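You operate a simulated robot arm through the tools that you are given. There is no shell and no other tool. Be economical: measure what you need, move in short steps, check, and stop when the job is done.

You are at the controls of a simulated robot arm. One attempt, no reset.

TASK
Turn the black knob to off. Press the green tally key two times. Put the small bearing that says "29" from the top of the grey table on the teal pad there and the small bearing marked "59" on the medium bearing there. Fetch the paper packet that says "72" from the top of the long table and set it on the teal board. Put the black bin on the top of the long table away on the top shelf of the orange rack. Put the white foam block on the top of the red table. Stack the green packet marked "62" from the top of the long table on top of the green packet marked "56". The order is free. Set down upright: black bin.

Only the result counts: the job must be done as asked and must still hold three seconds after the hand-in. Knocking over, shifting, dropping, spilling or breaking anything else fails it.

THE ROBOT
A 7-joint arm with a two-finger parallel gripper on a trunk, on a base that drives. Base frame: it is fixed to the floor where the robot stands at the start and does not move with it; the origin is under the middle of the robot, x ahead of it, y to its left, z up. Units: mm, degrees, N and s.
With the tool pointing down near the work surface it reaches from about 420 to 900 mm from the robot's upright axis, wherever it stands. Its first joint turns from -115.0 to 115.0 degrees. Places, roughly: black bin (11x6x8 cm) [-2400, 2200, 800]; black knob [1000, 0, 1700]; green packet [-4250, 1750, 750]; green tally key [-1600, 900, 900]; medium bearing (6x6x2 cm) [-2100, 600, 900]; paper packet [-2750, 2000, 750]; small bearing [-2250, 250, 1000]; teal board (14x11x1 cm) [-3000, 2100, 800]; teal pad (8x7x3 cm) [-1900, 300, 900]; top of the red table [-6400, 3200, 800]; top shelf of the orange rack [-900, -1300, 1400]; white foam block (5x5x3 cm) [-3600, 1800, 800]. Payload 3.91 kg.
The tool frame sits at the grasp point between the pads (the TCP): z along the fingers, y along the line on which they close. The tips reach 30 mm beyond it. The gripper opens to 110 mm. The fingers are 20 mm wide and 10 mm thick; the gripper's body (48 by 112 mm) begins 55 mm behind the TCP.
Orientation is told as [roll, pitch, yaw] about the base's x, y, z axes, in that order, counted from this pose: with the fingers straight down and closing along the base's y, the tool's x points along the base's -x, its y along +y and its z along -z.

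THE INTERFACE
- The arm moves only by the tool arm_command. Its argument "moves" is a list of rows, each a list of 3 entries, a list of its own where there are three numbers: the gripper command, from -1 (fully open) to 1 (shut), values between in proportion, then the shift along the tool's x, y, z in units of 500 mm (1.0 is 500 mm), then the turn, a rotation vector about the tool's x, y, z in units of 120 degrees (1.0 is 120 degrees). In form: [[grip, [tx, ty, tz], [wx, wy, wz]], ...]. A call has 1 to 8 rows; each row is the pose to reach, as a shift and turn from the pose commanded when the call began, along the tool's axes at that moment. A call with a number of a shift or a turn outside -1 to 1 is refused whole. Each row takes 0.2 s and may step no farther than 50 mm and 8.6 degrees from the row before; otherwise, or with a gripper value out of range, the whole call is refused. Where a pose cannot be reached the arm comes as near as it can. A force on the tool above 40 N (or 10 N above the force at the start of the call, whichever is more), or a blocked arm, ends the call early, and 0.2 s more pass. The fingers move at their own pace (about 153 mm/s each) and stop on an object; they squeeze with about 29 N. The grip force told is the motor's: it shows also when the fingers shut on nothing. Time passes only in rows, and 0.2 s behind the last, so rows that repeat a pose let the fingers close. The reply holds the time, the measured pose of the TCP, the force on the tool along the base axes, the opening and the grip force, in the units named above and with some noise, with the torque about the TCP (base axes, N m) and any sound that the robot's microphone picked up.
- Cameras (640 x 400 px; columns grow to the right, rows downward): "scene" is now at [211.8, 152.6, 1194.9]; the picture's right is [-0.50, -0.87, 0.00], its down [0.19, -0.11, -0.98] and it looks along [0.84, -0.49, 0.22] (base axes); focal length 252 px, centre (320, 200). "wrist" rides on the gripper at [72, 17, -103] in the tool frame; the picture's right is [-0.23, 0.97, 0.00], its down [-0.76, -0.18, -0.62] and it looks along [-0.61, -0.14, 0.78] (tool axes); focal length 222 px, centre (320, 200). There is no depth. A picture from a camera that has moved, and an enlarged one, comes with that camera's place and axes in the base frame and with its lens. The place of the scene camera against the robot may be out by one fixed shift of up to 25 mm in any direction.
- snapshot(camera): a new picture of that camera. No time passes.
- slide_trunk(by): slides the trunk up (or, below 0, down) by that many mm; the arm and the scene camera ride with it, the base frame stays. It gives what a move gives, with no picture.
- base_move(legs): drives the robot by 1 to 6 legs, each [ahead, left, turn to the left] in mm, mm and degrees, along the robot's own axes; the way and the turn of a leg run together, so that a leg with both is an arc; at most 1500 mm and 180 degrees a leg. The arm and the cameras ride along, it lands a little off, and it stops where it bumps. It gives what a move gives.
- head_to(pan, tilt): turns the head with the scene camera to pan (to the left, within 80 degrees either way) and tilt (down, from -29 to 69), counted from straight ahead of the robot. It gives what a move gives.
- inspect(camera, box): a new picture of the part [left, top, right, bottom] of that camera's present view, enlarged. No time passes.
- hand_in(): hands the job in; it is judged then, once.

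Go step by step. Nothing tells you exact positions but the pictures and the camera data: compare them with the known pose of the tool, close in by small moves and look again before you grip or let go. The budget is 207 turns and 192 pictures, counting those below and the enlarged ones. Unless the task says otherwise, let go and move clear before handing in.

The tools are called after ">>>" by a JSON object that holds its "fn" and its "kwargs". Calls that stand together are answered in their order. arm_command: Moves the arm, as the interface text tells. Its arguments: {"type":"object","properties":{"moves":{"type":"array"}},"required":["moves"]} The other tools are called the same way: slide_trunk (by) slides the trunk up or down; base_move (legs) drives the base; head_to (pan, tilt) turns the head that bears the scene camera; snapshot (camera) takes a picture; inspect (camera, box) takes an enlarged picture of a part of a camera's view; hand_in () hands the job in.

At the start:

```text
clock: 0.0
tool_pos: [615.7, -252.9, 1000.1]
tcp_rot: [-0.1, 0.0, 0.0]
ft_force: [0.3, -0.6, -0.4]
wrist_torque: [0.0, 0.02, 0.05]
width: 109.8
finger_force: 0.0
trunk travel left (down, up): [-475.0, 515.0]
robot x, y, heading: [2.1, -0.2, 0.1]
head pan, tilt: [-30.1, -12.7]
```

scene: 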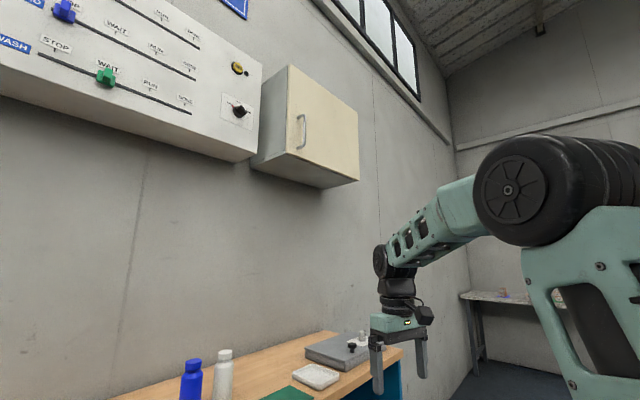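
wrist: 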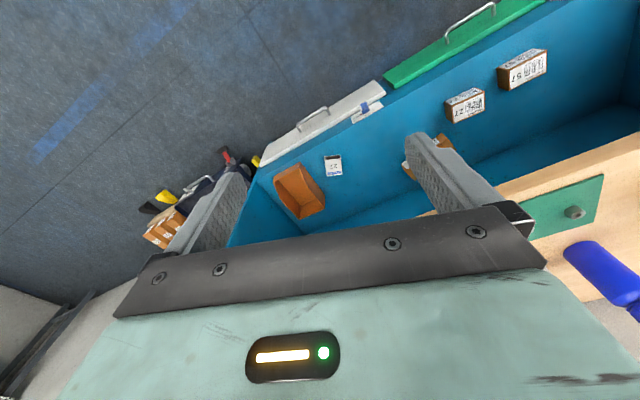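

I see the panel on the wall with a black knob on its right, near [1000,0,1700]. I'll enlarge it first to see its marks.

>>> {"fn": "inspect", "kwargs": {"camera": "scene", "box": [190, 50, 290, 150]}}

>>> {"fn": "head_to", "kwargs": {"pan": 0, "tilt": -25}}

>>> {"fn": "snapshot", "kwargs": {"camera": "scene"}}

```text
4.00 times, centred on (240, 100) of scene
camera zoom: at [211.8, 152.6, 1194.9], right [-0.5, -0.87, 0.0], down [0.19, -0.11, -0.98], along [0.84, -0.49, 0.22], focal length 1010 px, centre (640, 600)
```

zoom: 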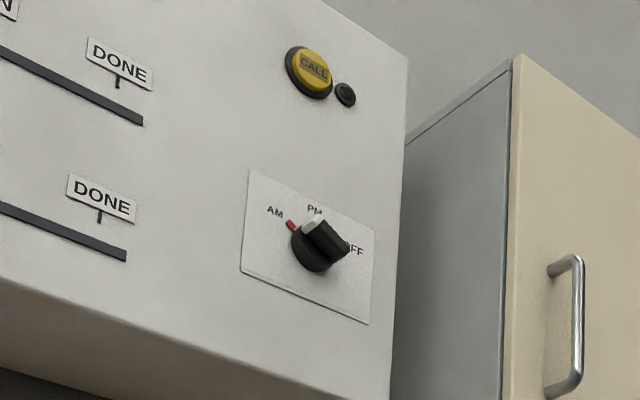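

```text
clock: 0.9
tool_pos: [616.7, -254.5, 999.4]
tcp_rot: [0.0, 0.0, 0.0]
ft_force: [-0.8, 0.7, 0.2]
wrist_torque: [0.04, -0.03, -0.02]
width: 109.9
finger_force: 0.0
trunk travel left (down, up): [-475.0, 515.0]
robot x, y, heading: [-3.2, -1.5, -0.1]
head pan, tilt: [0.0, -25.0]
```

```text
188 pictures are left
camera scene: at [211.6, 193.8, 1211.3], right [0.0, -1.0, 0.0], down [0.42, 0.0, -0.91], along [0.91, 0.0, 0.42], focal length 252 px, centre (320, 200)
```

scene: 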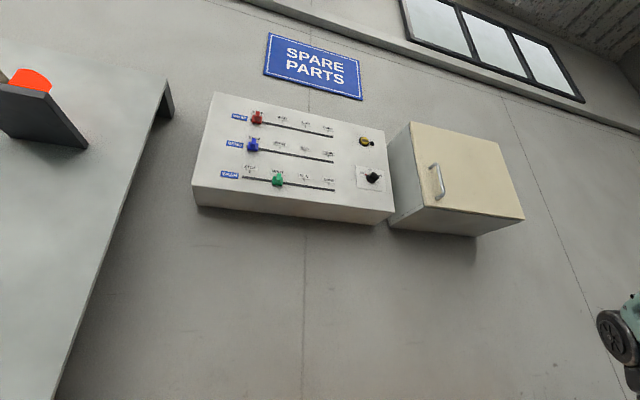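

The panel is turned slightly against the base axes. I'll raise the trunk to get a level view of it and bring the arm near the height of the knob.

>>> {"fn": "slide_trunk", "kwargs": {"by": 480}}

>>> {"fn": "head_to", "kwargs": {"pan": -15, "tilt": 0}}

>>> {"fn": "snapshot", "kwargs": {"camera": "scene"}}

```text
refused: 480 is not a number from -400 to 400
```

```text
clock: 1.8
tool_pos: [616.1, -255.0, 999.2]
tcp_rot: [0.0, 0.0, 0.0]
ft_force: [-0.6, 0.0, -1.0]
wrist_torque: [0.0, -0.02, 0.0]
width: 110.0
finger_force: 0.1
trunk travel left (down, up): [-475.0, 515.0]
robot x, y, heading: [0.2, -1.1, 0.1]
head pan, tilt: [-15.0, 0.0]
```

```text
187 pictures are left
camera scene: at [227.5, 170.6, 1175.7], right [-0.26, -0.97, 0.0], down [0.0, 0.0, -1.0], along [0.97, -0.26, 0.0], focal length 252 px, centre (320, 200)
```

scene: 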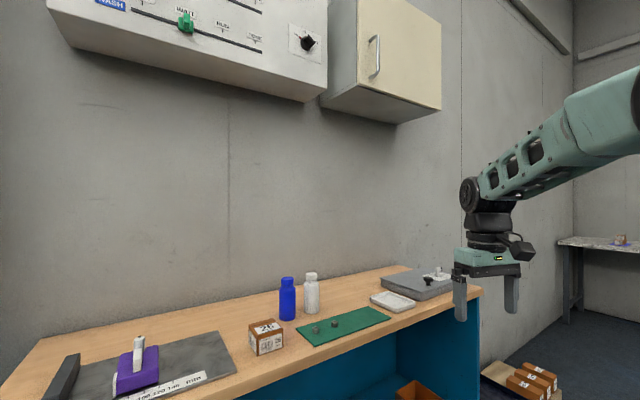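

>>> {"fn": "slide_trunk", "kwargs": {"by": 400}}

>>> {"fn": "snapshot", "kwargs": {"camera": "scene"}}

>>> {"fn": "inspect", "kwargs": {"camera": "scene", "box": [240, 100, 400, 200]}}

```text
clock: 5.7
tool_pos: [616.0, -254.1, 1399.6]
tcp_rot: [0.0, 0.0, 0.0]
ft_force: [1.1, 0.1, -0.1]
wrist_torque: [0.01, -0.03, 0.0]
width: 110.2
finger_force: 0.0
trunk travel left (down, up): [-875.0, 115.0]
robot x, y, heading: [4.2, -2.8, -0.1]
head pan, tilt: [-15.0, 0.0]
```

```text
186 pictures are left
camera scene: at [227.5, 170.5, 1575.6], right [-0.26, -0.97, 0.0], down [0.0, 0.0, -1.0], along [0.97, -0.26, 0.0], focal length 252 px, centre (320, 200)
```

scene: 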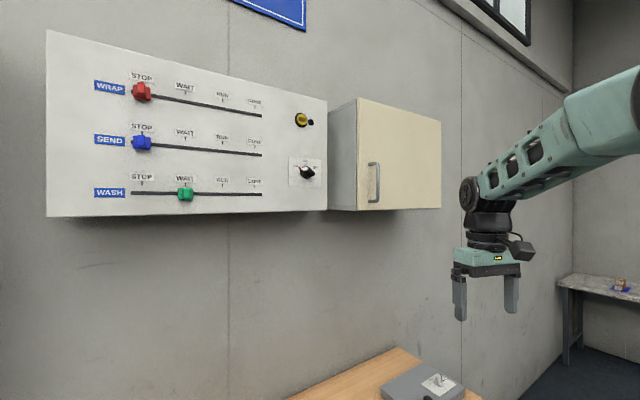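

```text
4.00 times, centred on (320, 150) of scene
camera zoom: at [227.5, 170.5, 1575.6], right [-0.26, -0.97, 0.0], down [0.0, 0.0, -1.0], along [0.97, -0.26, 0.0], focal length 1010 px, centre (320, 400)
```

zoom: 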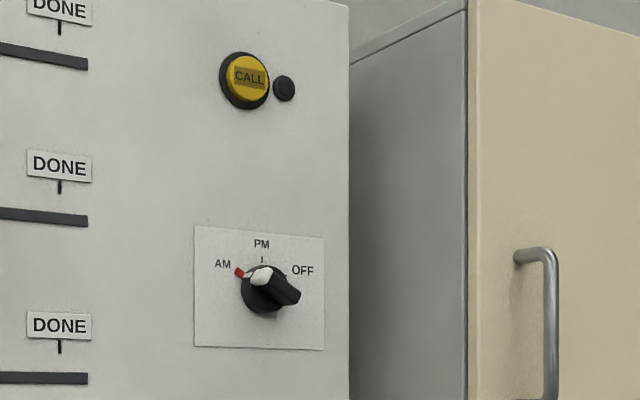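

The knob triangulates to about [998, 8, 1663], and the panel's normal is yawed about 17° left. I'll bring the gripper level in front of it, about 200 mm short.

>>> {"fn": "arm_command", "kwargs": {"moves": [[-1, [-0.032, 0.034, -0.044], [0, -0.0625, 0]], [-1, [-0.063, 0.068, -0.088], [0, -0.125, 0]], [-1, [-0.095, 0.102, -0.131], [0, -0.1875, 0]], [-1, [-0.127, 0.136, -0.175], [0, -0.25, 0]], [-1, [-0.158, 0.17, -0.219], [0, -0.3125, 0]], [-1, [-0.19, 0.204, -0.263], [0, -0.375, 0]], [-1, [-0.222, 0.238, -0.306], [0, -0.4375, 0]], [-1, [-0.253, 0.272, -0.35], [0, -0.5, 0]]]}}

```text
clock: 7.5
tool_pos: [740.7, -118.4, 1576.6]
tcp_rot: [-0.1, -60.1, -0.2]
ft_force: [-0.1, -0.4, -0.6]
wrist_torque: [-0.02, -0.01, -0.01]
width: 110.2
finger_force: 0.0
trunk travel left (down, up): [-875.0, 115.0]
robot x, y, heading: [0.1, -1.5, 0.3]
head pan, tilt: [-15.0, 0.0]
```

>>> {"fn": "arm_command", "kwargs": {"moves": [[-1, [-0.054, 0.034, 0.007], [0, -0.0625, 0]], [-1, [-0.108, 0.068, 0.014], [0, -0.125, 0]], [-1, [-0.163, 0.103, 0.02], [0, -0.1875, 0]], [-1, [-0.217, 0.137, 0.027], [0, -0.25, 0]]]}}

>>> {"fn": "arm_command", "kwargs": {"moves": [[-1, [0, 0, 0], [-0.07, 0, 0]], [-1, [0, 0, 0], [-0.14, 0, 0]], [-1, [0, 0, 0], [-0.14, 0, 0]]]}}

>>> {"fn": "snapshot", "kwargs": {"camera": "wrist"}}

>>> {"fn": "snapshot", "kwargs": {"camera": "scene"}}

```text
clock: 8.5
tool_pos: [808.0, -57.2, 1651.9]
tcp_rot: [74.8, -79.0, -77.0]
ft_force: [-0.1, 0.8, 2.6]
wrist_torque: [-0.11, 0.18, -0.02]
width: 109.6
finger_force: 0.1
out of reach, approached as far as the arm can: row 3
trunk travel left (down, up): [-875.0, 115.0]
robot x, y, heading: [-0.6, 0.6, -0.1]
head pan, tilt: [-15.0, 0.0]
```

```text
clock: 9.3
tool_pos: [812.3, -54.6, 1660.0]
tcp_rot: [46.7, -89.8, -30.1]
ft_force: [1.2, -1.2, -0.3]
wrist_torque: [0.02, -0.07, 0.17]
width: 109.8
finger_force: 0.1
out of reach, approached as far as the arm can: row 1
trunk travel left (down, up): [-875.0, 115.0]
robot x, y, heading: [-2.1, -1.7, -0.2]
head pan, tilt: [-15.0, 0.0]
```

```text
184 pictures are left
camera wrist: at [708.1, -67.2, 1588.6], right [-0.28, 0.93, 0.23], down [-0.54, -0.35, 0.76], along [0.79, 0.09, 0.61], focal length 222 px, centre (320, 200)
```

wrist: 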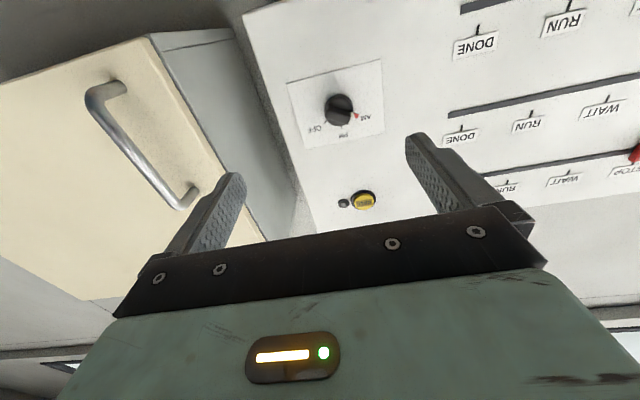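

```text
183 pictures are left
camera scene: at [229.8, 168.8, 1575.4], right [-0.26, -0.97, 0.0], down [0.0, 0.0, -1.0], along [0.97, -0.26, 0.0], focal length 252 px, centre (320, 200)
```

scene: 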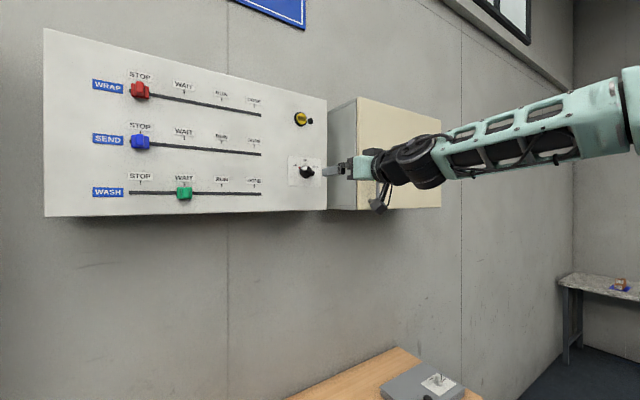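

The arm is stretched out, so I need to be nearer. I'll check the floor space in front of the robot first.

>>> {"fn": "head_to", "kwargs": {"pan": 0, "tilt": 60}}

>>> {"fn": "snapshot", "kwargs": {"camera": "scene"}}

```text
clock: 10.6
tool_pos: [809.1, -50.1, 1661.0]
tcp_rot: [1.9, -90.0, 15.1]
ft_force: [0.3, 0.5, 0.6]
wrist_torque: [0.04, -0.04, 0.01]
width: 110.1
finger_force: 0.1
trunk travel left (down, up): [-875.0, 115.0]
robot x, y, heading: [-2.6, 2.7, -0.1]
head pan, tilt: [0.0, 60.0]
```

```text
182 pictures are left
camera scene: at [207.3, 193.8, 1485.3], right [0.0, -1.0, 0.0], down [-0.87, 0.0, -0.5], along [0.5, 0.0, -0.87], focal length 252 px, centre (320, 200)
```

scene: 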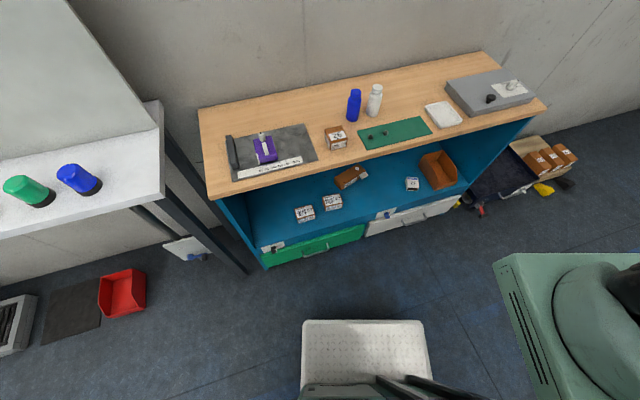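

There is clear space ahead. I'll draw the arm back 150 mm and then drive forward 150 mm.

>>> {"fn": "arm_command", "kwargs": {"moves": [[-1, [0, 0, -0.08], [0, 0, 0]], [-1, [0, 0, -0.16], [0, 0, 0]], [-1, [0, 0, -0.24], [0, 0, 0]], [-1, [0, 0, -0.32], [0, 0, 0]]]}}

>>> {"fn": "base_move", "kwargs": {"legs": [[150, 0, 0]]}}

>>> {"fn": "snapshot", "kwargs": {"camera": "wrist"}}

```text
clock: 11.6
tool_pos: [654.4, -96.4, 1660.6]
tcp_rot: [-36.7, -90.0, 53.6]
ft_force: [1.5, 0.8, 0.4]
wrist_torque: [0.0, -0.02, -0.03]
width: 110.5
finger_force: 0.0
trunk travel left (down, up): [-875.0, 115.0]
robot x, y, heading: [-3.2, 1.4, -0.1]
head pan, tilt: [0.0, 60.0]
```

```text
clock: 12.9
tool_pos: [803.3, -95.9, 1660.2]
tcp_rot: [177.4, -90.0, -160.7]
ft_force: [1.0, -0.9, -0.5]
wrist_torque: [-0.01, 0.0, -0.01]
width: 109.8
finger_force: 0.0
trunk travel left (down, up): [-875.0, 115.0]
robot x, y, heading: [146.8, -2.6, 0.3]
head pan, tilt: [0.0, 60.0]
```

```text
181 pictures are left
camera wrist: at [699.7, -109.9, 1588.9], right [-0.28, 0.93, 0.23], down [-0.55, -0.35, 0.76], along [0.79, 0.09, 0.61], focal length 222 px, centre (320, 200)
```

wrist: 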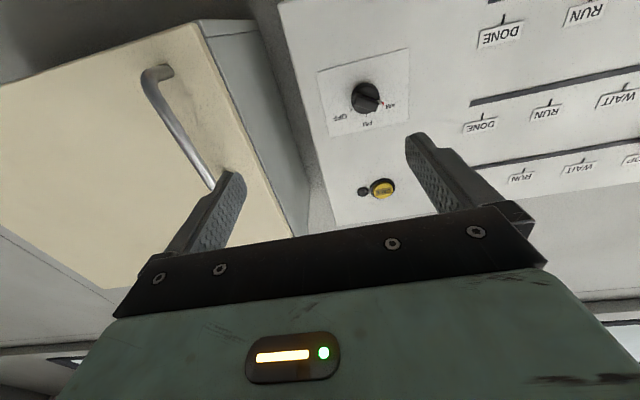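

>>> {"fn": "inspect", "kwargs": {"camera": "wrist", "box": [310, 40, 430, 140]}}

```text
4.00 times, centred on (370, 90) of wrist
camera zoom: at [699.7, -109.9, 1588.9], right [-0.28, 0.93, 0.23], down [-0.55, -0.35, 0.76], along [0.79, 0.09, 0.61], focal length 888 px, centre (120, 640)
```

zoom: 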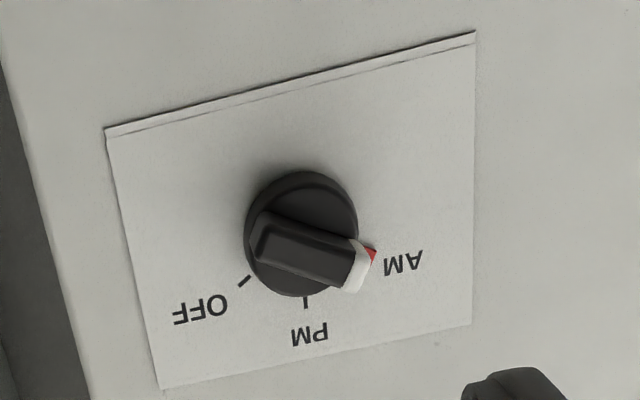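

The knob bar points at AM (10 o'clock) and OFF is at 2 o'clock, so it needs 120° clockwise. I'll line up on its axis and roll the gripper -60° so the fingers straddle the bar.

>>> {"fn": "arm_command", "kwargs": {"moves": [[0.09, [-0.005, 0.015, 0.02], [0, 0, -0.0625]], [0.09, [-0.01, 0.029, 0.04], [0, 0, -0.125]], [0.09, [-0.015, 0.044, 0.06], [0, 0, -0.1875]], [0.09, [-0.02, 0.058, 0.08], [0, 0, -0.25]], [0.09, [-0.025, 0.073, 0.1], [0, 0, -0.3125]], [0.09, [-0.03, 0.087, 0.12], [0, 0, -0.375]], [0.09, [-0.035, 0.102, 0.14], [0, 0, -0.4375]], [0.09, [-0.04, 0.116, 0.154], [0, 0, -0.5]]]}}

>>> {"fn": "snapshot", "kwargs": {"camera": "wrist"}}

>>> {"fn": "head_to", "kwargs": {"pan": -25, "tilt": -5}}

>>> {"fn": "snapshot", "kwargs": {"camera": "scene"}}

```text
clock: 14.7
tool_pos: [860.2, -18.2, 1680.3]
tcp_rot: [-90.0, -30.0, 106.7]
ft_force: [0.1, -0.4, -1.2]
wrist_torque: [-0.01, -0.01, 0.03]
width: 50.3
finger_force: 0.1
trunk travel left (down, up): [-875.0, 115.0]
robot x, y, heading: [147.8, -1.3, 0.2]
head pan, tilt: [0.0, 60.0]
```

```text
179 pictures are left
camera wrist: at [777.6, -100.8, 1631.1], right [-0.2, 0.65, -0.73], down [-0.76, 0.37, 0.53], along [0.62, 0.66, 0.43], focal length 222 px, centre (320, 200)
```

wrist: 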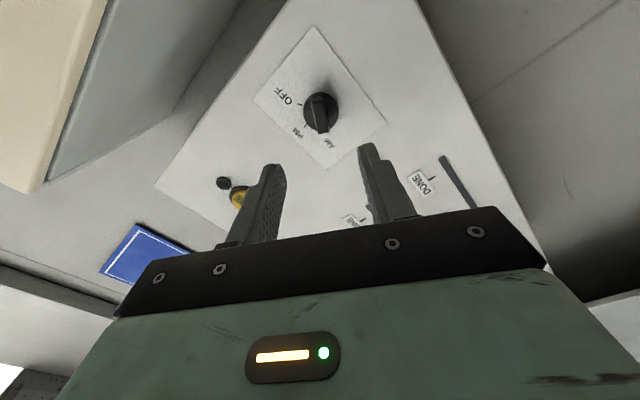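

```text
clock: 16.1
tool_pos: [859.6, -19.9, 1681.5]
tcp_rot: [-90.0, -30.1, 106.8]
ft_force: [0.3, 0.3, 0.2]
wrist_torque: [-0.01, 0.01, -0.02]
width: 49.9
finger_force: 0.1
trunk travel left (down, up): [-875.0, 115.0]
robot x, y, heading: [146.6, 1.5, 0.1]
head pan, tilt: [-25.0, -5.0]
```

```text
178 pictures are left
camera scene: at [369.1, 156.7, 1583.3], right [-0.42, -0.91, 0.0], down [0.08, -0.04, -1.0], along [0.9, -0.42, 0.09], focal length 252 px, centre (320, 200)
```

scene: 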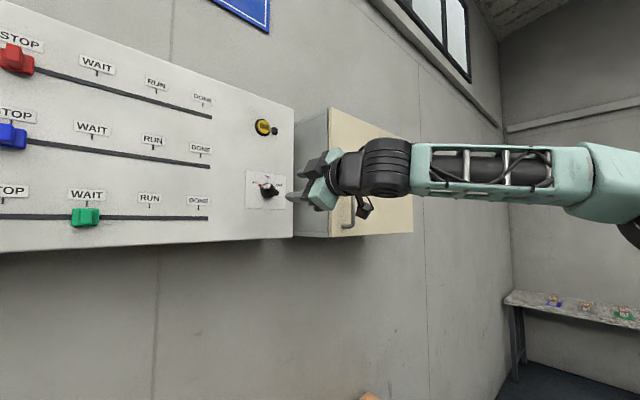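

The knob lies on the tool axis about 138 mm ahead. I'll advance 80 mm with a slight tilt away from the cabinet and look again.

>>> {"fn": "arm_command", "kwargs": {"moves": [[0.09, [-0.006, 0.003, 0.08], [0.016, 0.029, 0]], [0.09, [-0.012, 0.007, 0.16], [0.033, 0.058, 0]]]}}

>>> {"fn": "snapshot", "kwargs": {"camera": "wrist"}}

>>> {"fn": "inspect", "kwargs": {"camera": "scene", "box": [220, 120, 420, 245]}}

```text
clock: 16.7
tool_pos: [935.1, 8.7, 1681.3]
tcp_rot: [-89.9, -29.9, 98.7]
ft_force: [-1.0, -0.5, 0.2]
wrist_torque: [-0.01, 0.02, 0.02]
width: 50.3
finger_force: 0.0
trunk travel left (down, up): [-875.0, 115.0]
robot x, y, heading: [151.3, 0.3, -0.1]
head pan, tilt: [-25.0, -5.0]
```

```text
177 pictures are left
camera wrist: at [841.4, -59.0, 1630.4], right [-0.1, 0.68, -0.73], down [-0.7, 0.47, 0.53], along [0.7, 0.57, 0.43], focal length 222 px, centre (320, 200)
```

wrist: 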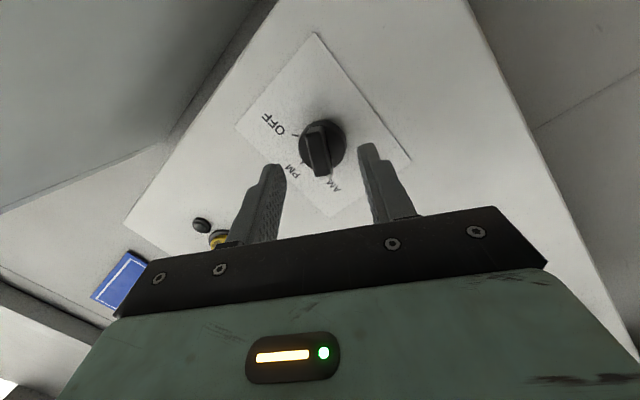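

```text
3.20 times, centred on (320, 182) of scene
camera zoom: at [368.5, 155.9, 1583.5], right [-0.42, -0.91, 0.0], down [0.08, -0.04, -1.0], along [0.9, -0.42, 0.09], focal length 808 px, centre (320, 256)
```

zoom: 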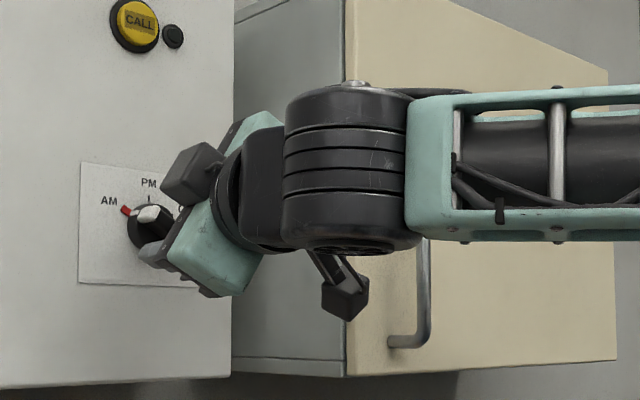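

Aligned: the bar is about 48 mm ahead and parallel to the pads. I'll advance 34 mm and close.

>>> {"fn": "arm_command", "kwargs": {"moves": [[0.09, [0, 0, 0.035], [0, 0, 0]], [0.09, [0, 0, 0.068], [0, 0, 0]], [0.5, [0, 0, 0.068], [0, 0, 0]], [1, [0, 0, 0.068], [0, 0, 0]], [1, [0, 0, 0.068], [0, 0, 0]]]}}

>>> {"fn": "snapshot", "kwargs": {"camera": "wrist"}}

```text
clock: 17.9
tool_pos: [967.2, 14.8, 1679.7]
tcp_rot: [-89.8, -29.9, 98.8]
ft_force: [-17.3, -6.6, -3.4]
wrist_torque: [-0.09, 0.2, 0.41]
width: 38.2
finger_force: 44.7
trunk travel left (down, up): [-875.0, 115.0]
robot x, y, heading: [148.6, -0.5, -0.2]
head pan, tilt: [-25.0, -5.0]
stopped in row 5: the force on the tool passed its limit at 41 N (the readings are from after the stop); the commanded pose is now the measured one
```

```text
175 pictures are left
camera wrist: at [872.8, -53.7, 1629.9], right [-0.11, 0.68, -0.73], down [-0.7, 0.47, 0.54], along [0.7, 0.57, 0.42], focal length 222 px, centre (320, 200)
```

wrist: 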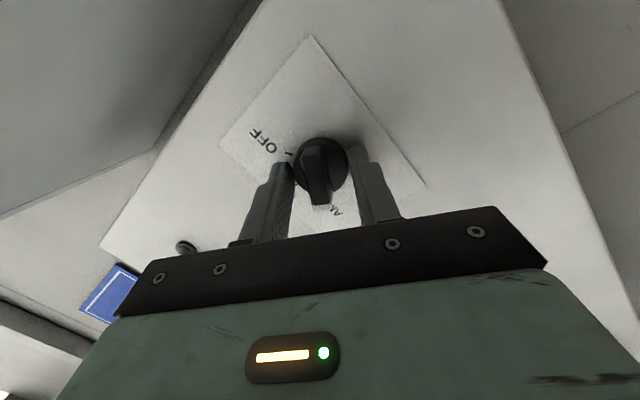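

The fingers closed on the round base (38 mm), which is too deep. I'll open, back off 9 mm and close on the bar.

>>> {"fn": "arm_command", "kwargs": {"moves": [[0.09, [0, 0, 0], [0, 0, 0]], [0.09, [0, 0, -0.018], [0, 0, 0]], [0.09, [0, 0, -0.018], [0, 0, 0]], [0.5, [0, 0, -0.018], [0, 0, 0]], [0.8, [0, 0, -0.018], [0, 0, 0]], [0.8, [0, 0, -0.018], [0, 0, 0]]]}}

>>> {"fn": "snapshot", "kwargs": {"camera": "wrist"}}

```text
clock: 19.2
tool_pos: [959.9, 14.3, 1678.8]
tcp_rot: [-89.9, -30.1, 98.7]
ft_force: [16.1, -2.5, 18.8]
wrist_torque: [-0.05, -0.16, -0.34]
width: 37.9
finger_force: 45.3
trunk travel left (down, up): [-875.0, 115.0]
robot x, y, heading: [148.1, 2.0, 0.1]
head pan, tilt: [-25.0, -5.0]
```

```text
174 pictures are left
camera wrist: at [866.6, -55.1, 1629.5], right [-0.1, 0.68, -0.73], down [-0.7, 0.47, 0.54], along [0.7, 0.57, 0.42], focal length 222 px, centre (320, 200)
```

wrist: 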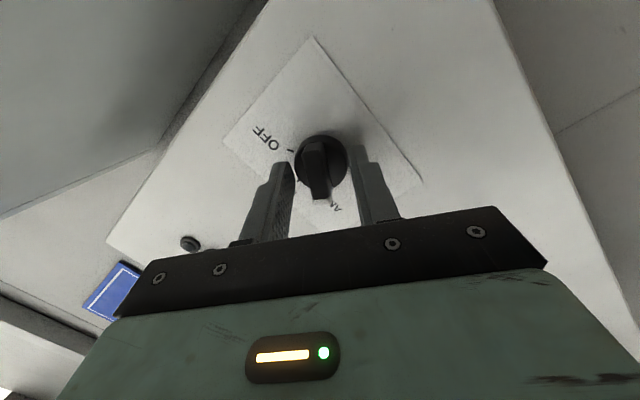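

>>> {"fn": "arm_command", "kwargs": {"moves": [[0.09, [0, 0, 0], [0, 0, 0]], [0.09, [0, 0, -0.012], [0, 0, 0]], [0.09, [0, 0, -0.012], [0, 0, 0]]]}}

>>> {"fn": "inspect", "kwargs": {"camera": "wrist", "box": [240, 100, 400, 220]}}

>>> {"fn": "inspect", "kwargs": {"camera": "scene", "box": [240, 160, 320, 210]}}

```text
clock: 20.1
tool_pos: [953.8, 14.9, 1678.3]
tcp_rot: [-89.8, -29.9, 98.8]
ft_force: [-0.3, 0.3, 0.2]
wrist_torque: [-0.01, 0.0, -0.01]
width: 50.2
finger_force: 0.0
trunk travel left (down, up): [-875.0, 115.0]
robot x, y, heading: [147.1, -0.5, -0.1]
head pan, tilt: [-25.0, -5.0]
```

```text
3.33 times, centred on (320, 160) of wrist
camera zoom: at [859.7, -54.9, 1628.4], right [-0.11, 0.68, -0.73], down [-0.7, 0.47, 0.54], along [0.7, 0.57, 0.42], focal length 740 px, centre (320, 333)
```

zoom: 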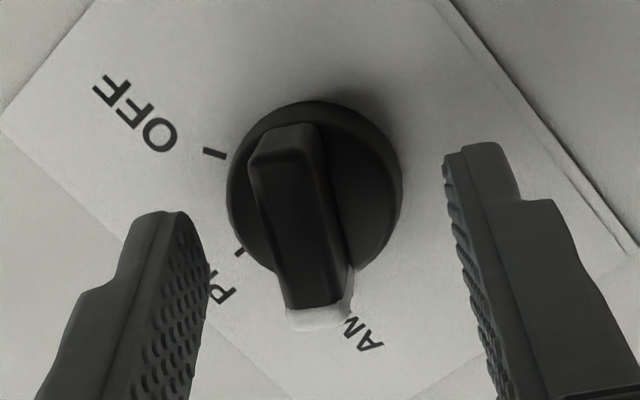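

```text
8.00 times, centred on (280, 185) of scene
camera zoom: at [368.6, 156.6, 1583.4], right [-0.42, -0.91, 0.0], down [0.08, -0.04, -1.0], along [0.9, -0.42, 0.09], focal length 2019 px, centre (640, 320)
```

zoom: 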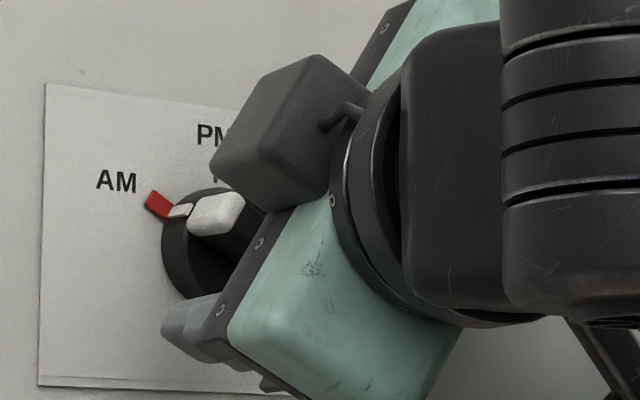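

>>> {"fn": "arm_command", "kwargs": {"moves": [[0.3, [0, 0, 0], [0, 0, 0]], [0.55, [0, 0, 0], [0, 0, 0]], [0.8, [0, 0, 0], [0, 0, 0]], [0.8, [0, 0, 0], [0, 0, 0]], [0.8, [0, 0, 0], [0, 0, 0]]]}}

>>> {"fn": "inspect", "kwargs": {"camera": "wrist", "box": [240, 100, 400, 220]}}

```text
clock: 21.2
tool_pos: [953.5, 13.7, 1679.0]
tcp_rot: [-89.9, -30.1, 98.8]
ft_force: [3.0, -2.1, 11.5]
wrist_torque: [0.09, -0.07, -0.04]
width: 16.6
finger_force: 5.8
trunk travel left (down, up): [-875.0, 115.0]
robot x, y, heading: [151.5, -1.6, 0.2]
head pan, tilt: [-25.0, -5.0]
```

```text
3.33 times, centred on (320, 160) of wrist
camera zoom: at [859.6, -55.5, 1629.4], right [-0.11, 0.68, -0.73], down [-0.7, 0.47, 0.54], along [0.7, 0.57, 0.42], focal length 740 px, centre (320, 333)
```

zoom: 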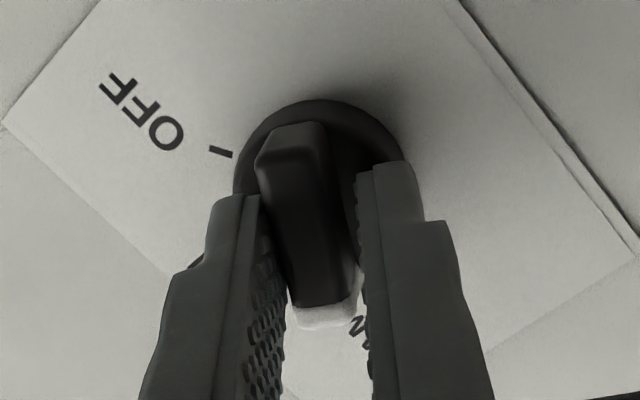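

The bar is gripped (16 mm wide). I'll turn it clockwise, 60° first.

>>> {"fn": "arm_command", "kwargs": {"moves": [[1, [0, 0, 0], [0, 0, 0]], [1, [0, -0.001, 0], [-0.0075, 0.0044, 0.062]], [1, [0, -0.002, 0], [-0.015, 0.0088, 0.124]], [1, [0, -0.003, 0], [-0.0225, 0.0131, 0.186]], [1, [0, -0.004, 0], [-0.03, 0.0175, 0.248]], [1, [0, -0.005, 0], [-0.0375, 0.0219, 0.309]], [1, [0, -0.006, 0], [-0.045, 0.0263, 0.371]], [1, [0, -0.007, 0], [-0.0525, 0.0306, 0.433]]]}}

>>> {"fn": "inspect", "kwargs": {"camera": "wrist", "box": [240, 100, 400, 220]}}

```text
clock: 23.1
tool_pos: [954.1, 10.9, 1682.1]
tcp_rot: [-49.3, -80.2, 61.7]
ft_force: [10.0, -5.5, 22.9]
wrist_torque: [-0.19, 0.3, 0.53]
width: 13.5
finger_force: 44.6
trunk travel left (down, up): [-875.0, 115.0]
robot x, y, heading: [150.5, -1.3, -0.1]
head pan, tilt: [-25.0, -5.0]
```

```text
3.33 times, centred on (320, 160) of wrist
camera zoom: at [843.8, -4.8, 1621.4], right [-0.2, 0.98, 0.1], down [-0.5, -0.18, 0.84], along [0.84, 0.12, 0.53], focal length 740 px, centre (320, 333)
```

zoom: 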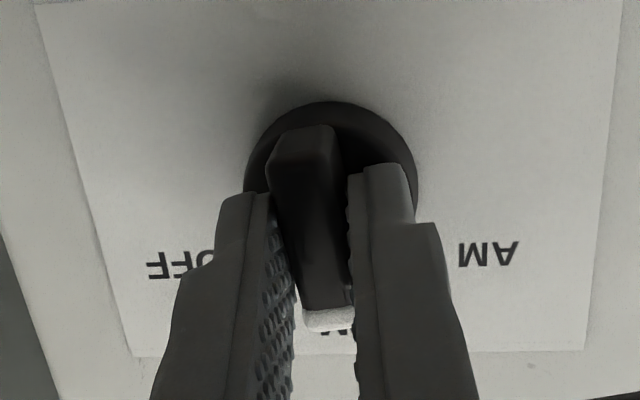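

>>> {"fn": "arm_command", "kwargs": {"moves": [[1, [-0.002, -0.001, 0], [-0.0075, 0.0044, 0.062]], [1, [-0.004, -0.002, 0], [-0.015, 0.0088, 0.124]], [1, [-0.005, -0.003, 0], [-0.0225, 0.0131, 0.186]], [1, [-0.005, -0.004, 0], [-0.03, 0.0175, 0.248]], [1, [-0.005, -0.005, 0], [-0.0375, 0.0219, 0.309]], [1, [-0.005, -0.006, 0], [-0.045, 0.0263, 0.371]], [1, [-0.005, -0.007, 0], [-0.0525, 0.0306, 0.433]], [1, [-0.005, -0.008, 0], [-0.06, 0.035, 0.5]]]}}

>>> {"fn": "inspect", "kwargs": {"camera": "wrist", "box": [240, 100, 400, 220]}}

```text
clock: 24.9
tool_pos: [955.1, 7.9, 1683.0]
tcp_rot: [80.3, -36.2, -64.3]
ft_force: [-10.7, -7.3, -17.5]
wrist_torque: [-0.17, 0.47, 1.23]
width: 13.1
finger_force: 44.9
trunk travel left (down, up): [-875.0, 115.0]
robot x, y, heading: [146.6, 0.7, -0.1]
head pan, tilt: [-25.0, -5.0]
```

```text
3.33 times, centred on (320, 160) of wrist
camera zoom: at [831.6, 36.2, 1668.8], right [-0.02, 0.42, 0.91], down [-0.3, -0.87, 0.39], along [0.95, -0.26, 0.14], focal length 740 px, centre (320, 333)
```

zoom: 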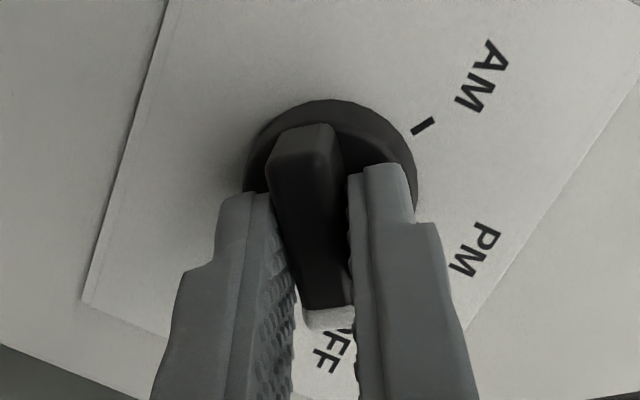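

The pointer is at OFF by the look of it. I'll open, back away and check.

>>> {"fn": "arm_command", "kwargs": {"moves": [[0.3, [0, 0, 0], [0, 0, 0]], [0.09, [0, 0, 0], [0, 0, 0]], [0.09, [0, 0, 0], [0, 0, 0]], [0.09, [0, 0, -0.08], [0, 0, 0]], [0.09, [0, 0, -0.16], [0, 0, 0]], [0.09, [0, 0, -0.24], [0, 0, 0]], [0.09, [0, 0, -0.32], [0, 0, 0]]]}}

>>> {"fn": "inspect", "kwargs": {"camera": "wrist", "box": [260, 60, 420, 160]}}

```text
clock: 26.4
tool_pos: [808.1, -44.6, 1706.6]
tcp_rot: [80.6, -36.3, -64.5]
ft_force: [-0.3, 0.8, -0.2]
wrist_torque: [-0.01, 0.0, -0.07]
width: 50.0
finger_force: 0.0
trunk travel left (down, up): [-875.0, 115.0]
robot x, y, heading: [150.1, -2.9, -0.2]
head pan, tilt: [-25.0, -5.0]
```

```text
4.00 times, centred on (340, 110) of wrist
camera zoom: at [685.1, -15.5, 1691.7], right [-0.02, 0.42, 0.91], down [-0.3, -0.87, 0.39], along [0.95, -0.26, 0.14], focal length 888 px, centre (240, 560)
```

zoom: 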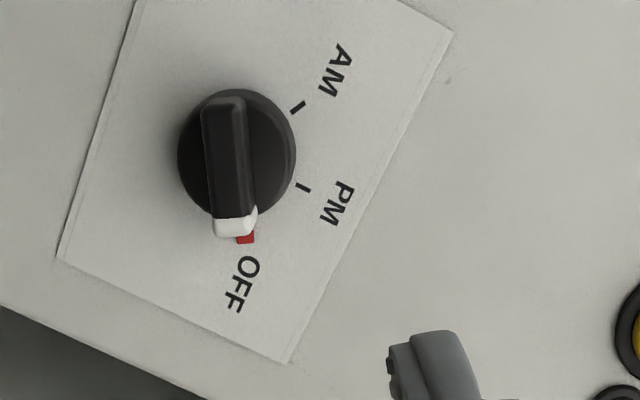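

The knob is at OFF (red mark lit there). Now I'll back away and fold the arm to the tool-down pose.

>>> {"fn": "base_move", "kwargs": {"legs": [[-350, 0, 0]]}}

>>> {"fn": "arm_command", "kwargs": {"moves": [[0.09, [0, 0, -0.025], [0, 0, -0.0625]], [0.09, [0, 0, -0.05], [0, 0, -0.125]], [0.09, [0, 0, -0.075], [0, 0, -0.1875]], [0.09, [0, 0, -0.1], [0, 0, -0.25]], [0.09, [0, 0, -0.125], [0, 0, -0.3125]], [0.09, [0, 0, -0.15], [0, 0, -0.375]], [0.09, [0, 0, -0.175], [0, 0, -0.4375]], [0.09, [0, 0, -0.2], [0, 0, -0.5]]]}}

>>> {"fn": "arm_command", "kwargs": {"moves": [[0.09, [0, 0, 0], [0, 0.07, 0]], [0.09, [0, 0, 0], [0, 0.14, 0]], [0.09, [0, 0, 0], [0, 0.21, 0]], [0.09, [0, 0, 0], [0, 0.28, 0]], [0.09, [0, 0, 0], [0, 0.35, 0]], [0.09, [0, 0, 0], [0, 0.42, 0]], [0.09, [0, 0, 0], [0, 0.49, 0]], [0.09, [0, 0, 0], [0, 0.56, 0]]]}}

```text
clock: 28.7
tool_pos: [460.8, -45.4, 1706.6]
tcp_rot: [80.7, -36.3, -64.4]
ft_force: [-0.6, -0.5, -0.3]
wrist_torque: [0.01, 0.0, 0.02]
width: 50.0
finger_force: 0.1
trunk travel left (down, up): [-875.0, 115.0]
robot x, y, heading: [-202.4, -3.9, -0.0]
head pan, tilt: [-25.0, -5.0]
```

```text
clock: 30.5
tool_pos: [412.3, -97.5, 1711.4]
tcp_rot: [-41.8, -79.9, 62.1]
ft_force: [0.7, -0.2, 0.6]
wrist_torque: [0.01, -0.01, -0.02]
width: 50.0
finger_force: 0.1
out of reach, approached as far as the arm can: row 4, 5, 6, 7, 8
trunk travel left (down, up): [-875.0, 115.0]
robot x, y, heading: [-198.2, -2.0, -0.2]
head pan, tilt: [-25.0, -5.0]
```

```text
clock: 32.3
tool_pos: [410.6, -92.6, 1714.3]
tcp_rot: [-7.0, -15.1, 22.6]
ft_force: [0.1, 1.5, 1.4]
wrist_torque: [-0.12, -0.04, -0.03]
width: 50.3
finger_force: 0.0
trunk travel left (down, up): [-875.0, 115.0]
robot x, y, heading: [-200.3, -3.6, 0.0]
head pan, tilt: [-25.0, -5.0]
```

>>> {"fn": "arm_command", "kwargs": {"moves": [[0.09, [0, 0, 0], [-0.029, 0.0625, 0]], [-1, [0, 0, 0], [-0.058, 0.125, 0]]]}}

>>> {"fn": "base_move", "kwargs": {"legs": [[0, 0, 170]]}}

>>> {"fn": "slide_trunk", "kwargs": {"by": -200}}

>>> {"fn": "head_to", "kwargs": {"pan": 0, "tilt": 20}}

>>> {"fn": "snapshot", "kwargs": {"camera": "scene"}}

```text
clock: 33.1
tool_pos: [396.7, -60.2, 1658.3]
tcp_rot: [-1.6, -1.9, 27.2]
ft_force: [0.3, 2.3, 1.1]
wrist_torque: [-0.18, -0.09, -0.04]
width: 110.0
finger_force: 0.0
out of reach, approached as far as the arm can: row 1, 2
trunk travel left (down, up): [-875.0, 115.0]
robot x, y, heading: [-198.2, 3.3, -0.3]
head pan, tilt: [-25.0, -5.0]
stopped in row 2: the arm was blocked; the commanded pose is now the measured one
```

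```text
clock: 40.4
tool_pos: [-767.3, 185.6, 1657.2]
tcp_rot: [-1.4, -1.9, -165.0]
ft_force: [-0.4, -0.4, -1.2]
wrist_torque: [0.01, -0.02, -0.01]
width: 110.1
finger_force: 0.1
trunk travel left (down, up): [-875.0, 115.0]
robot x, y, heading: [-200.0, 3.6, 168.1]
head pan, tilt: [-25.0, -5.0]
```

```text
clock: 42.6
tool_pos: [-768.8, 186.2, 1456.9]
tcp_rot: [-1.6, -1.9, -165.0]
ft_force: [0.7, -0.3, -0.6]
wrist_torque: [-0.04, 0.0, -0.02]
width: 110.1
finger_force: 0.1
trunk travel left (down, up): [-675.0, 315.0]
robot x, y, heading: [-195.1, 0.8, 168.1]
head pan, tilt: [-25.0, -5.0]
```

```text
clock: 43.5
tool_pos: [-768.4, 185.7, 1456.5]
tcp_rot: [-1.5, -1.9, -164.9]
ft_force: [-0.4, 0.3, -0.4]
wrist_torque: [-0.01, 0.0, 0.0]
width: 109.9
finger_force: 0.0
trunk travel left (down, up): [-675.0, 315.0]
robot x, y, heading: [-200.2, 0.3, 167.9]
head pan, tilt: [0.0, 20.0]
```

```text
167 pictures are left
camera scene: at [-472.8, -162.1, 1343.4], right [0.21, 0.98, 0.0], down [0.33, -0.07, -0.94], along [-0.92, 0.2, -0.34], focal length 252 px, centre (320, 200)
```

scene: 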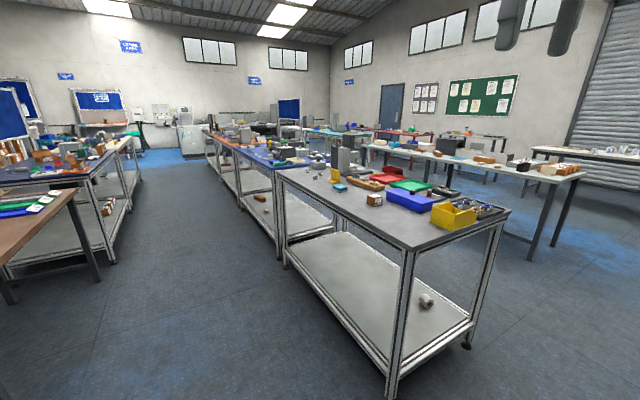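

I see the grey table ahead with bins on it and a row of tables behind it, and the long table further right. I'll enlarge the grey table.

>>> {"fn": "inspect", "kwargs": {"camera": "scene", "box": [260, 130, 520, 260]}}

>>> {"fn": "inspect", "kwargs": {"camera": "scene", "box": [340, 110, 640, 200]}}

```text
2.46 times, centred on (390, 195) of scene
camera zoom: at [-472.8, -162.1, 1343.4], right [0.21, 0.98, 0.0], down [0.33, -0.07, -0.94], along [-0.92, 0.2, -0.34], focal length 621 px, centre (148, 212)
```

zoom: 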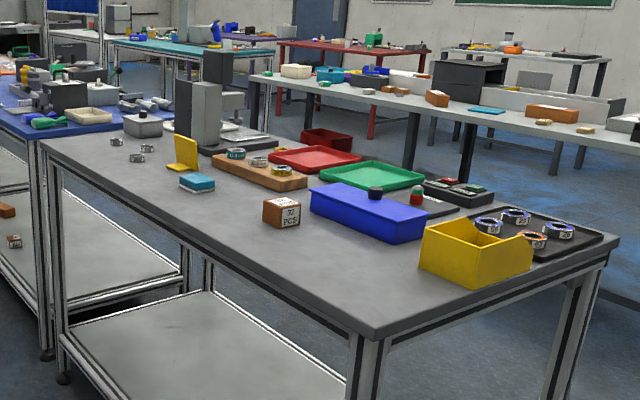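

```text
2.13 times, centred on (490, 155) of scene
camera zoom: at [-472.8, -162.1, 1343.4], right [0.21, 0.98, 0.0], down [0.33, -0.07, -0.94], along [-0.92, 0.2, -0.34], focal length 538 px, centre (-43, 296)
```

zoom: 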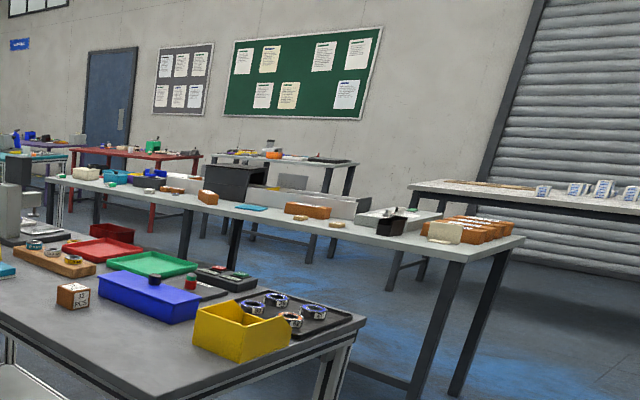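

The grey table runs from about (-1150,310)/(-1350,930) toward (-2450,-90); its north side is reachable from the gap before the long table. I'll drive round to the mouth of that gap.

>>> {"fn": "base_move", "kwargs": {"legs": [[500, -660, 0], [500, -660, 0]]}}

>>> {"fn": "head_to", "kwargs": {"pan": 10, "tilt": 25}}

>>> {"fn": "snapshot", "kwargs": {"camera": "scene"}}

```text
clock: 51.9
tool_pos: [-1451.7, 1693.8, 1456.7]
tcp_rot: [-1.4, -1.9, -165.4]
ft_force: [0.4, -0.4, 0.3]
wrist_torque: [-0.02, 0.03, 0.02]
width: 110.2
finger_force: 0.1
trunk travel left (down, up): [-675.0, 315.0]
robot x, y, heading: [-885.8, 1507.8, 167.5]
head pan, tilt: [0.0, 20.0]
```

```text
clock: 52.6
tool_pos: [-1452.7, 1693.6, 1456.1]
tcp_rot: [-1.5, -1.9, -165.4]
ft_force: [0.1, -0.4, 0.3]
wrist_torque: [-0.02, -0.04, -0.01]
width: 110.1
finger_force: 0.0
trunk travel left (down, up): [-675.0, 315.0]
robot x, y, heading: [-885.4, 1506.4, 167.3]
head pan, tilt: [10.0, 25.0]
```

```text
164 pictures are left
camera scene: at [-1159.8, 1327.4, 1335.3], right [0.04, 1.0, 0.0], down [0.42, -0.02, -0.91], along [-0.91, 0.04, -0.42], focal length 252 px, centre (320, 200)
```

scene: 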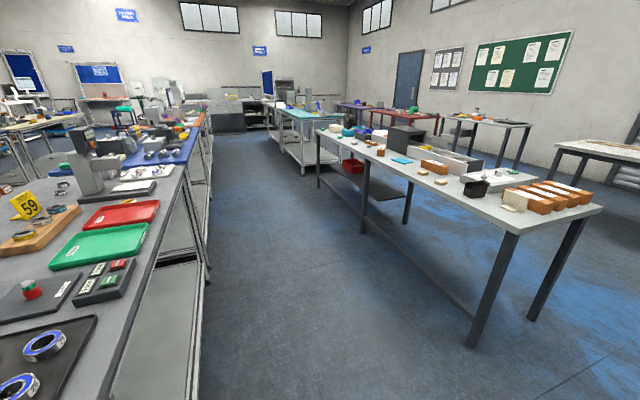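

>>> {"fn": "inspect", "kwargs": {"camera": "scene", "box": [0, 130, 220, 330]}}

>>> {"fn": "inspect", "kwargs": {"camera": "scene", "box": [310, 100, 610, 260]}}

```text
2.00 times, centred on (110, 230) of scene
camera zoom: at [-1159.8, 1327.4, 1335.3], right [0.04, 1.0, 0.0], down [0.42, -0.02, -0.91], along [-0.91, 0.04, -0.42], focal length 505 px, centre (740, 140)
```

zoom: 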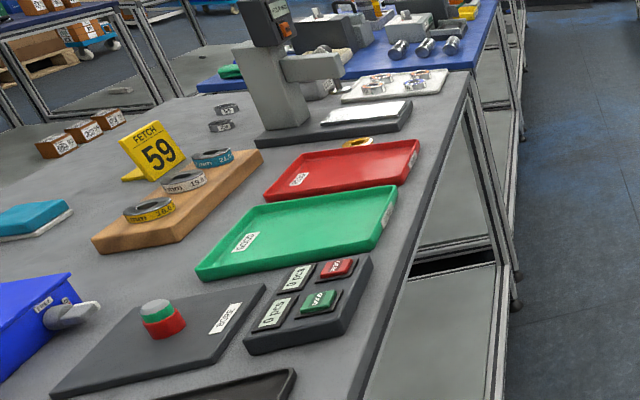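

```text
2.13 times, centred on (460, 180) of scene
camera zoom: at [-1159.8, 1327.4, 1335.3], right [0.04, 1.0, 0.0], down [0.42, -0.02, -0.91], along [-0.91, 0.04, -0.42], focal length 538 px, centre (21, 243)
```

zoom: 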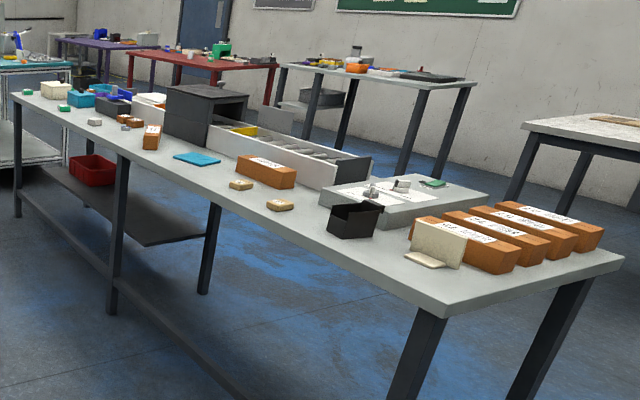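

Now I see the tally box (green key GOOD, about (-1654,840)), the sign "FETCH 59", small bearings near (-2200,150), the medium bearing behind the red tray near (-2130,590). I'll drive in and face the grey table.

>>> {"fn": "base_move", "kwargs": {"legs": [[1151, 511, 0], [0, 0, 120]]}}

>>> {"fn": "head_to", "kwargs": {"pan": 0, "tilt": 45}}

>>> {"fn": "snapshot", "kwargs": {"camera": "scene"}}

>>> {"fn": "snapshot", "kwargs": {"camera": "wrist"}}

```text
clock: 63.8
tool_pos: [-2024.9, 661.9, 1455.6]
tcp_rot: [-1.5, -1.9, -48.1]
ft_force: [-1.2, 0.1, -0.6]
wrist_torque: [0.04, -0.01, 0.01]
width: 109.8
finger_force: 0.0
trunk travel left (down, up): [-675.0, 315.0]
robot x, y, heading: [-2113.1, 1254.4, -75.2]
head pan, tilt: [10.0, 25.0]
```

```text
clock: 64.7
tool_pos: [-2025.3, 662.5, 1456.4]
tcp_rot: [-1.4, -1.9, -48.1]
ft_force: [-0.3, 0.8, 0.3]
wrist_torque: [0.0, -0.06, 0.03]
width: 109.8
finger_force: 0.0
trunk travel left (down, up): [-675.0, 315.0]
robot x, y, heading: [-2117.0, 1252.7, -75.1]
head pan, tilt: [0.0, 45.0]
```

```text
161 pictures are left
camera scene: at [-1863.1, 1079.8, 1304.7], right [-0.97, -0.26, 0.0], down [-0.18, 0.68, -0.71], along [0.18, -0.68, -0.71], focal length 252 px, centre (320, 200)
```

scene: 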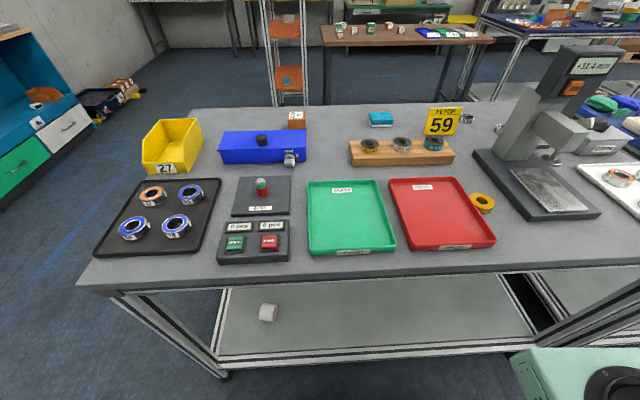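

```text
160 pictures are left
camera wrist: at [-2061.0, 732.0, 1558.6], right [0.88, 0.48, -0.02], down [0.37, -0.66, 0.65], along [0.3, -0.58, -0.76], focal length 222 px, centre (320, 200)
```

wrist: 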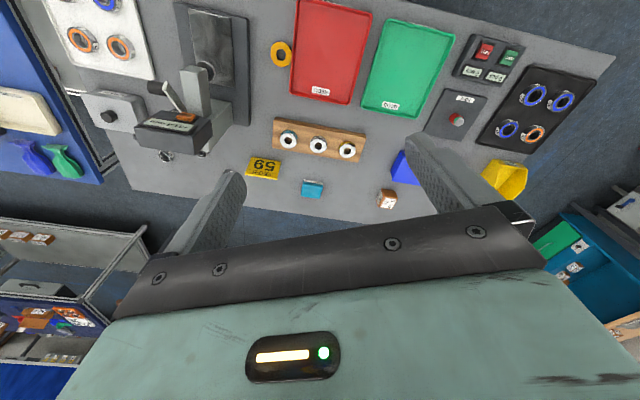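

>>> {"fn": "inspect", "kwargs": {"camera": "scene", "box": [420, 90, 600, 220]}}

>>> {"fn": "inspect", "kwargs": {"camera": "wrist", "box": [130, 40, 310, 200]}}

>>> {"fn": "inspect", "kwargs": {"camera": "scene", "box": [210, 210, 300, 270]}}

```text
3.08 times, centred on (510, 155) of scene
camera zoom: at [-1863.1, 1079.8, 1304.7], right [-0.97, -0.26, 0.0], down [-0.18, 0.68, -0.71], along [0.18, -0.68, -0.71], focal length 777 px, centre (-265, 338)
```

zoom: 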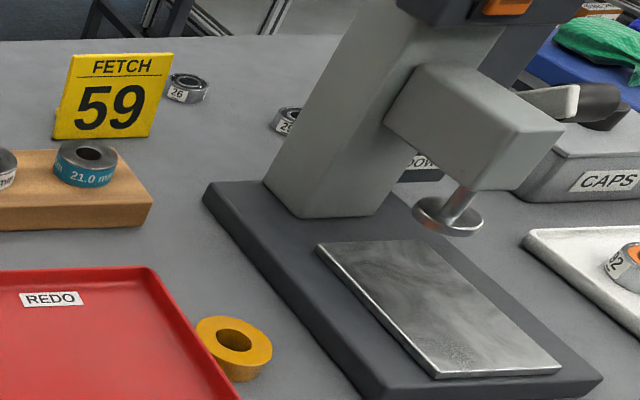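

```text
2.50 times, centred on (220, 120) of wrist
camera zoom: at [-2061.0, 732.0, 1558.6], right [0.88, 0.48, -0.02], down [0.37, -0.66, 0.65], along [0.3, -0.58, -0.76], focal length 555 px, centre (570, 400)
```

zoom: 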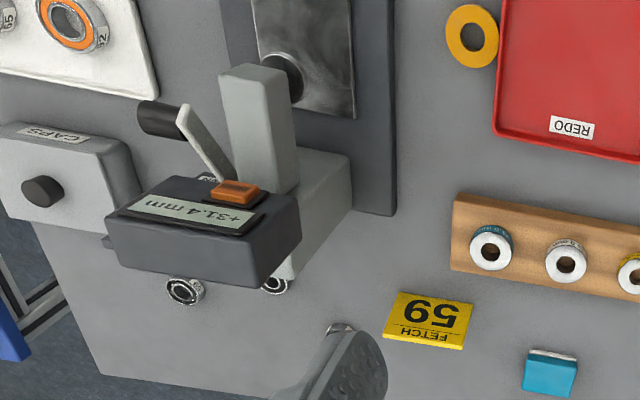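

```text
6.67 times, centred on (255, 240) of scene
camera zoom: at [-1863.1, 1079.8, 1304.7], right [-0.97, -0.26, 0.0], down [-0.18, 0.68, -0.71], along [0.18, -0.68, -0.71], focal length 1683 px, centre (753, -67)
```

zoom: 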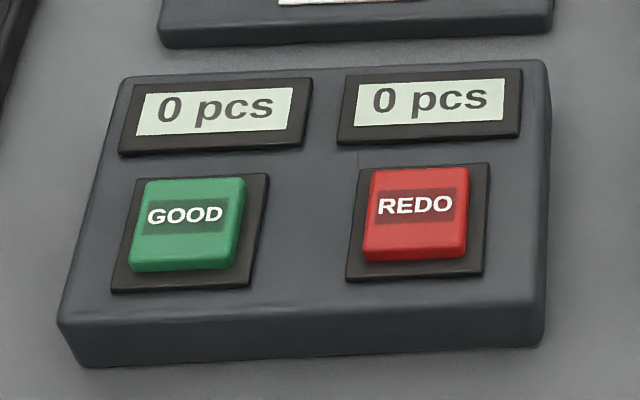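

I have a good view of the table: the green GOOD key is at about (-1640, 867, 935), within reach from here. I'll move the gripper over it at height first.

>>> {"fn": "arm_command", "kwargs": {"moves": [[1, [-0.023, 0.094, 0], [0, 0, 0]], [1, [-0.047, 0.188, 0], [0, 0, 0]], [1, [-0.07, 0.282, 0], [0, 0, 0]], [1, [-0.093, 0.376, 0], [0, 0, 0]], [1, [-0.117, 0.47, 0], [0, 0, 0]], [1, [-0.14, 0.564, 0], [0, 0, 0]], [1, [-0.163, 0.658, 0], [0, 0, 0]], [1, [-0.187, 0.752, 0], [0, 0, 0]]]}}

>>> {"fn": "slide_trunk", "kwargs": {"by": -250}}

>>> {"fn": "snapshot", "kwargs": {"camera": "wrist"}}

```text
clock: 66.5
tool_pos: [-1755.4, 826.2, 1423.7]
tcp_rot: [-1.4, -2.1, -48.2]
ft_force: [0.1, -0.4, -0.4]
wrist_torque: [0.01, 0.03, 0.01]
width: 0.0
finger_force: 29.0
out of reach, approached as far as the arm can: row 4, 5, 6, 7, 8
trunk travel left (down, up): [-675.0, 315.0]
robot x, y, heading: [-2121.0, 1255.7, -75.1]
head pan, tilt: [0.0, 45.0]
```

```text
clock: 69.0
tool_pos: [-1754.4, 826.5, 1173.1]
tcp_rot: [-1.7, -1.9, -48.1]
ft_force: [-0.4, -0.1, 0.5]
wrist_torque: [0.01, -0.01, 0.02]
width: 0.1
finger_force: 29.0
trunk travel left (down, up): [-425.0, 565.0]
robot x, y, heading: [-2116.2, 1254.5, -75.2]
head pan, tilt: [0.0, 45.0]
```

```text
156 pictures are left
camera wrist: at [-1790.9, 895.7, 1274.3], right [0.88, 0.48, -0.02], down [0.37, -0.66, 0.65], along [0.3, -0.58, -0.76], focal length 222 px, centre (320, 200)
```

wrist: 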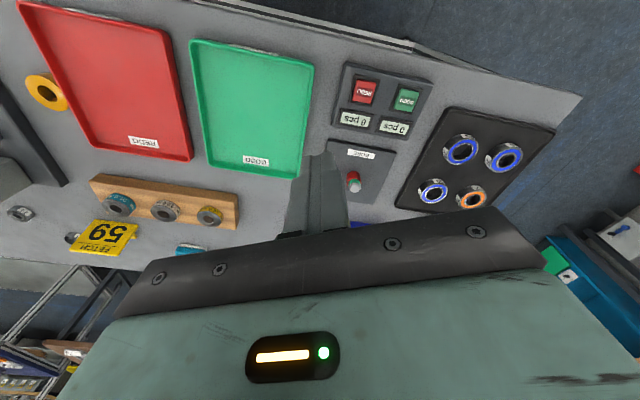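

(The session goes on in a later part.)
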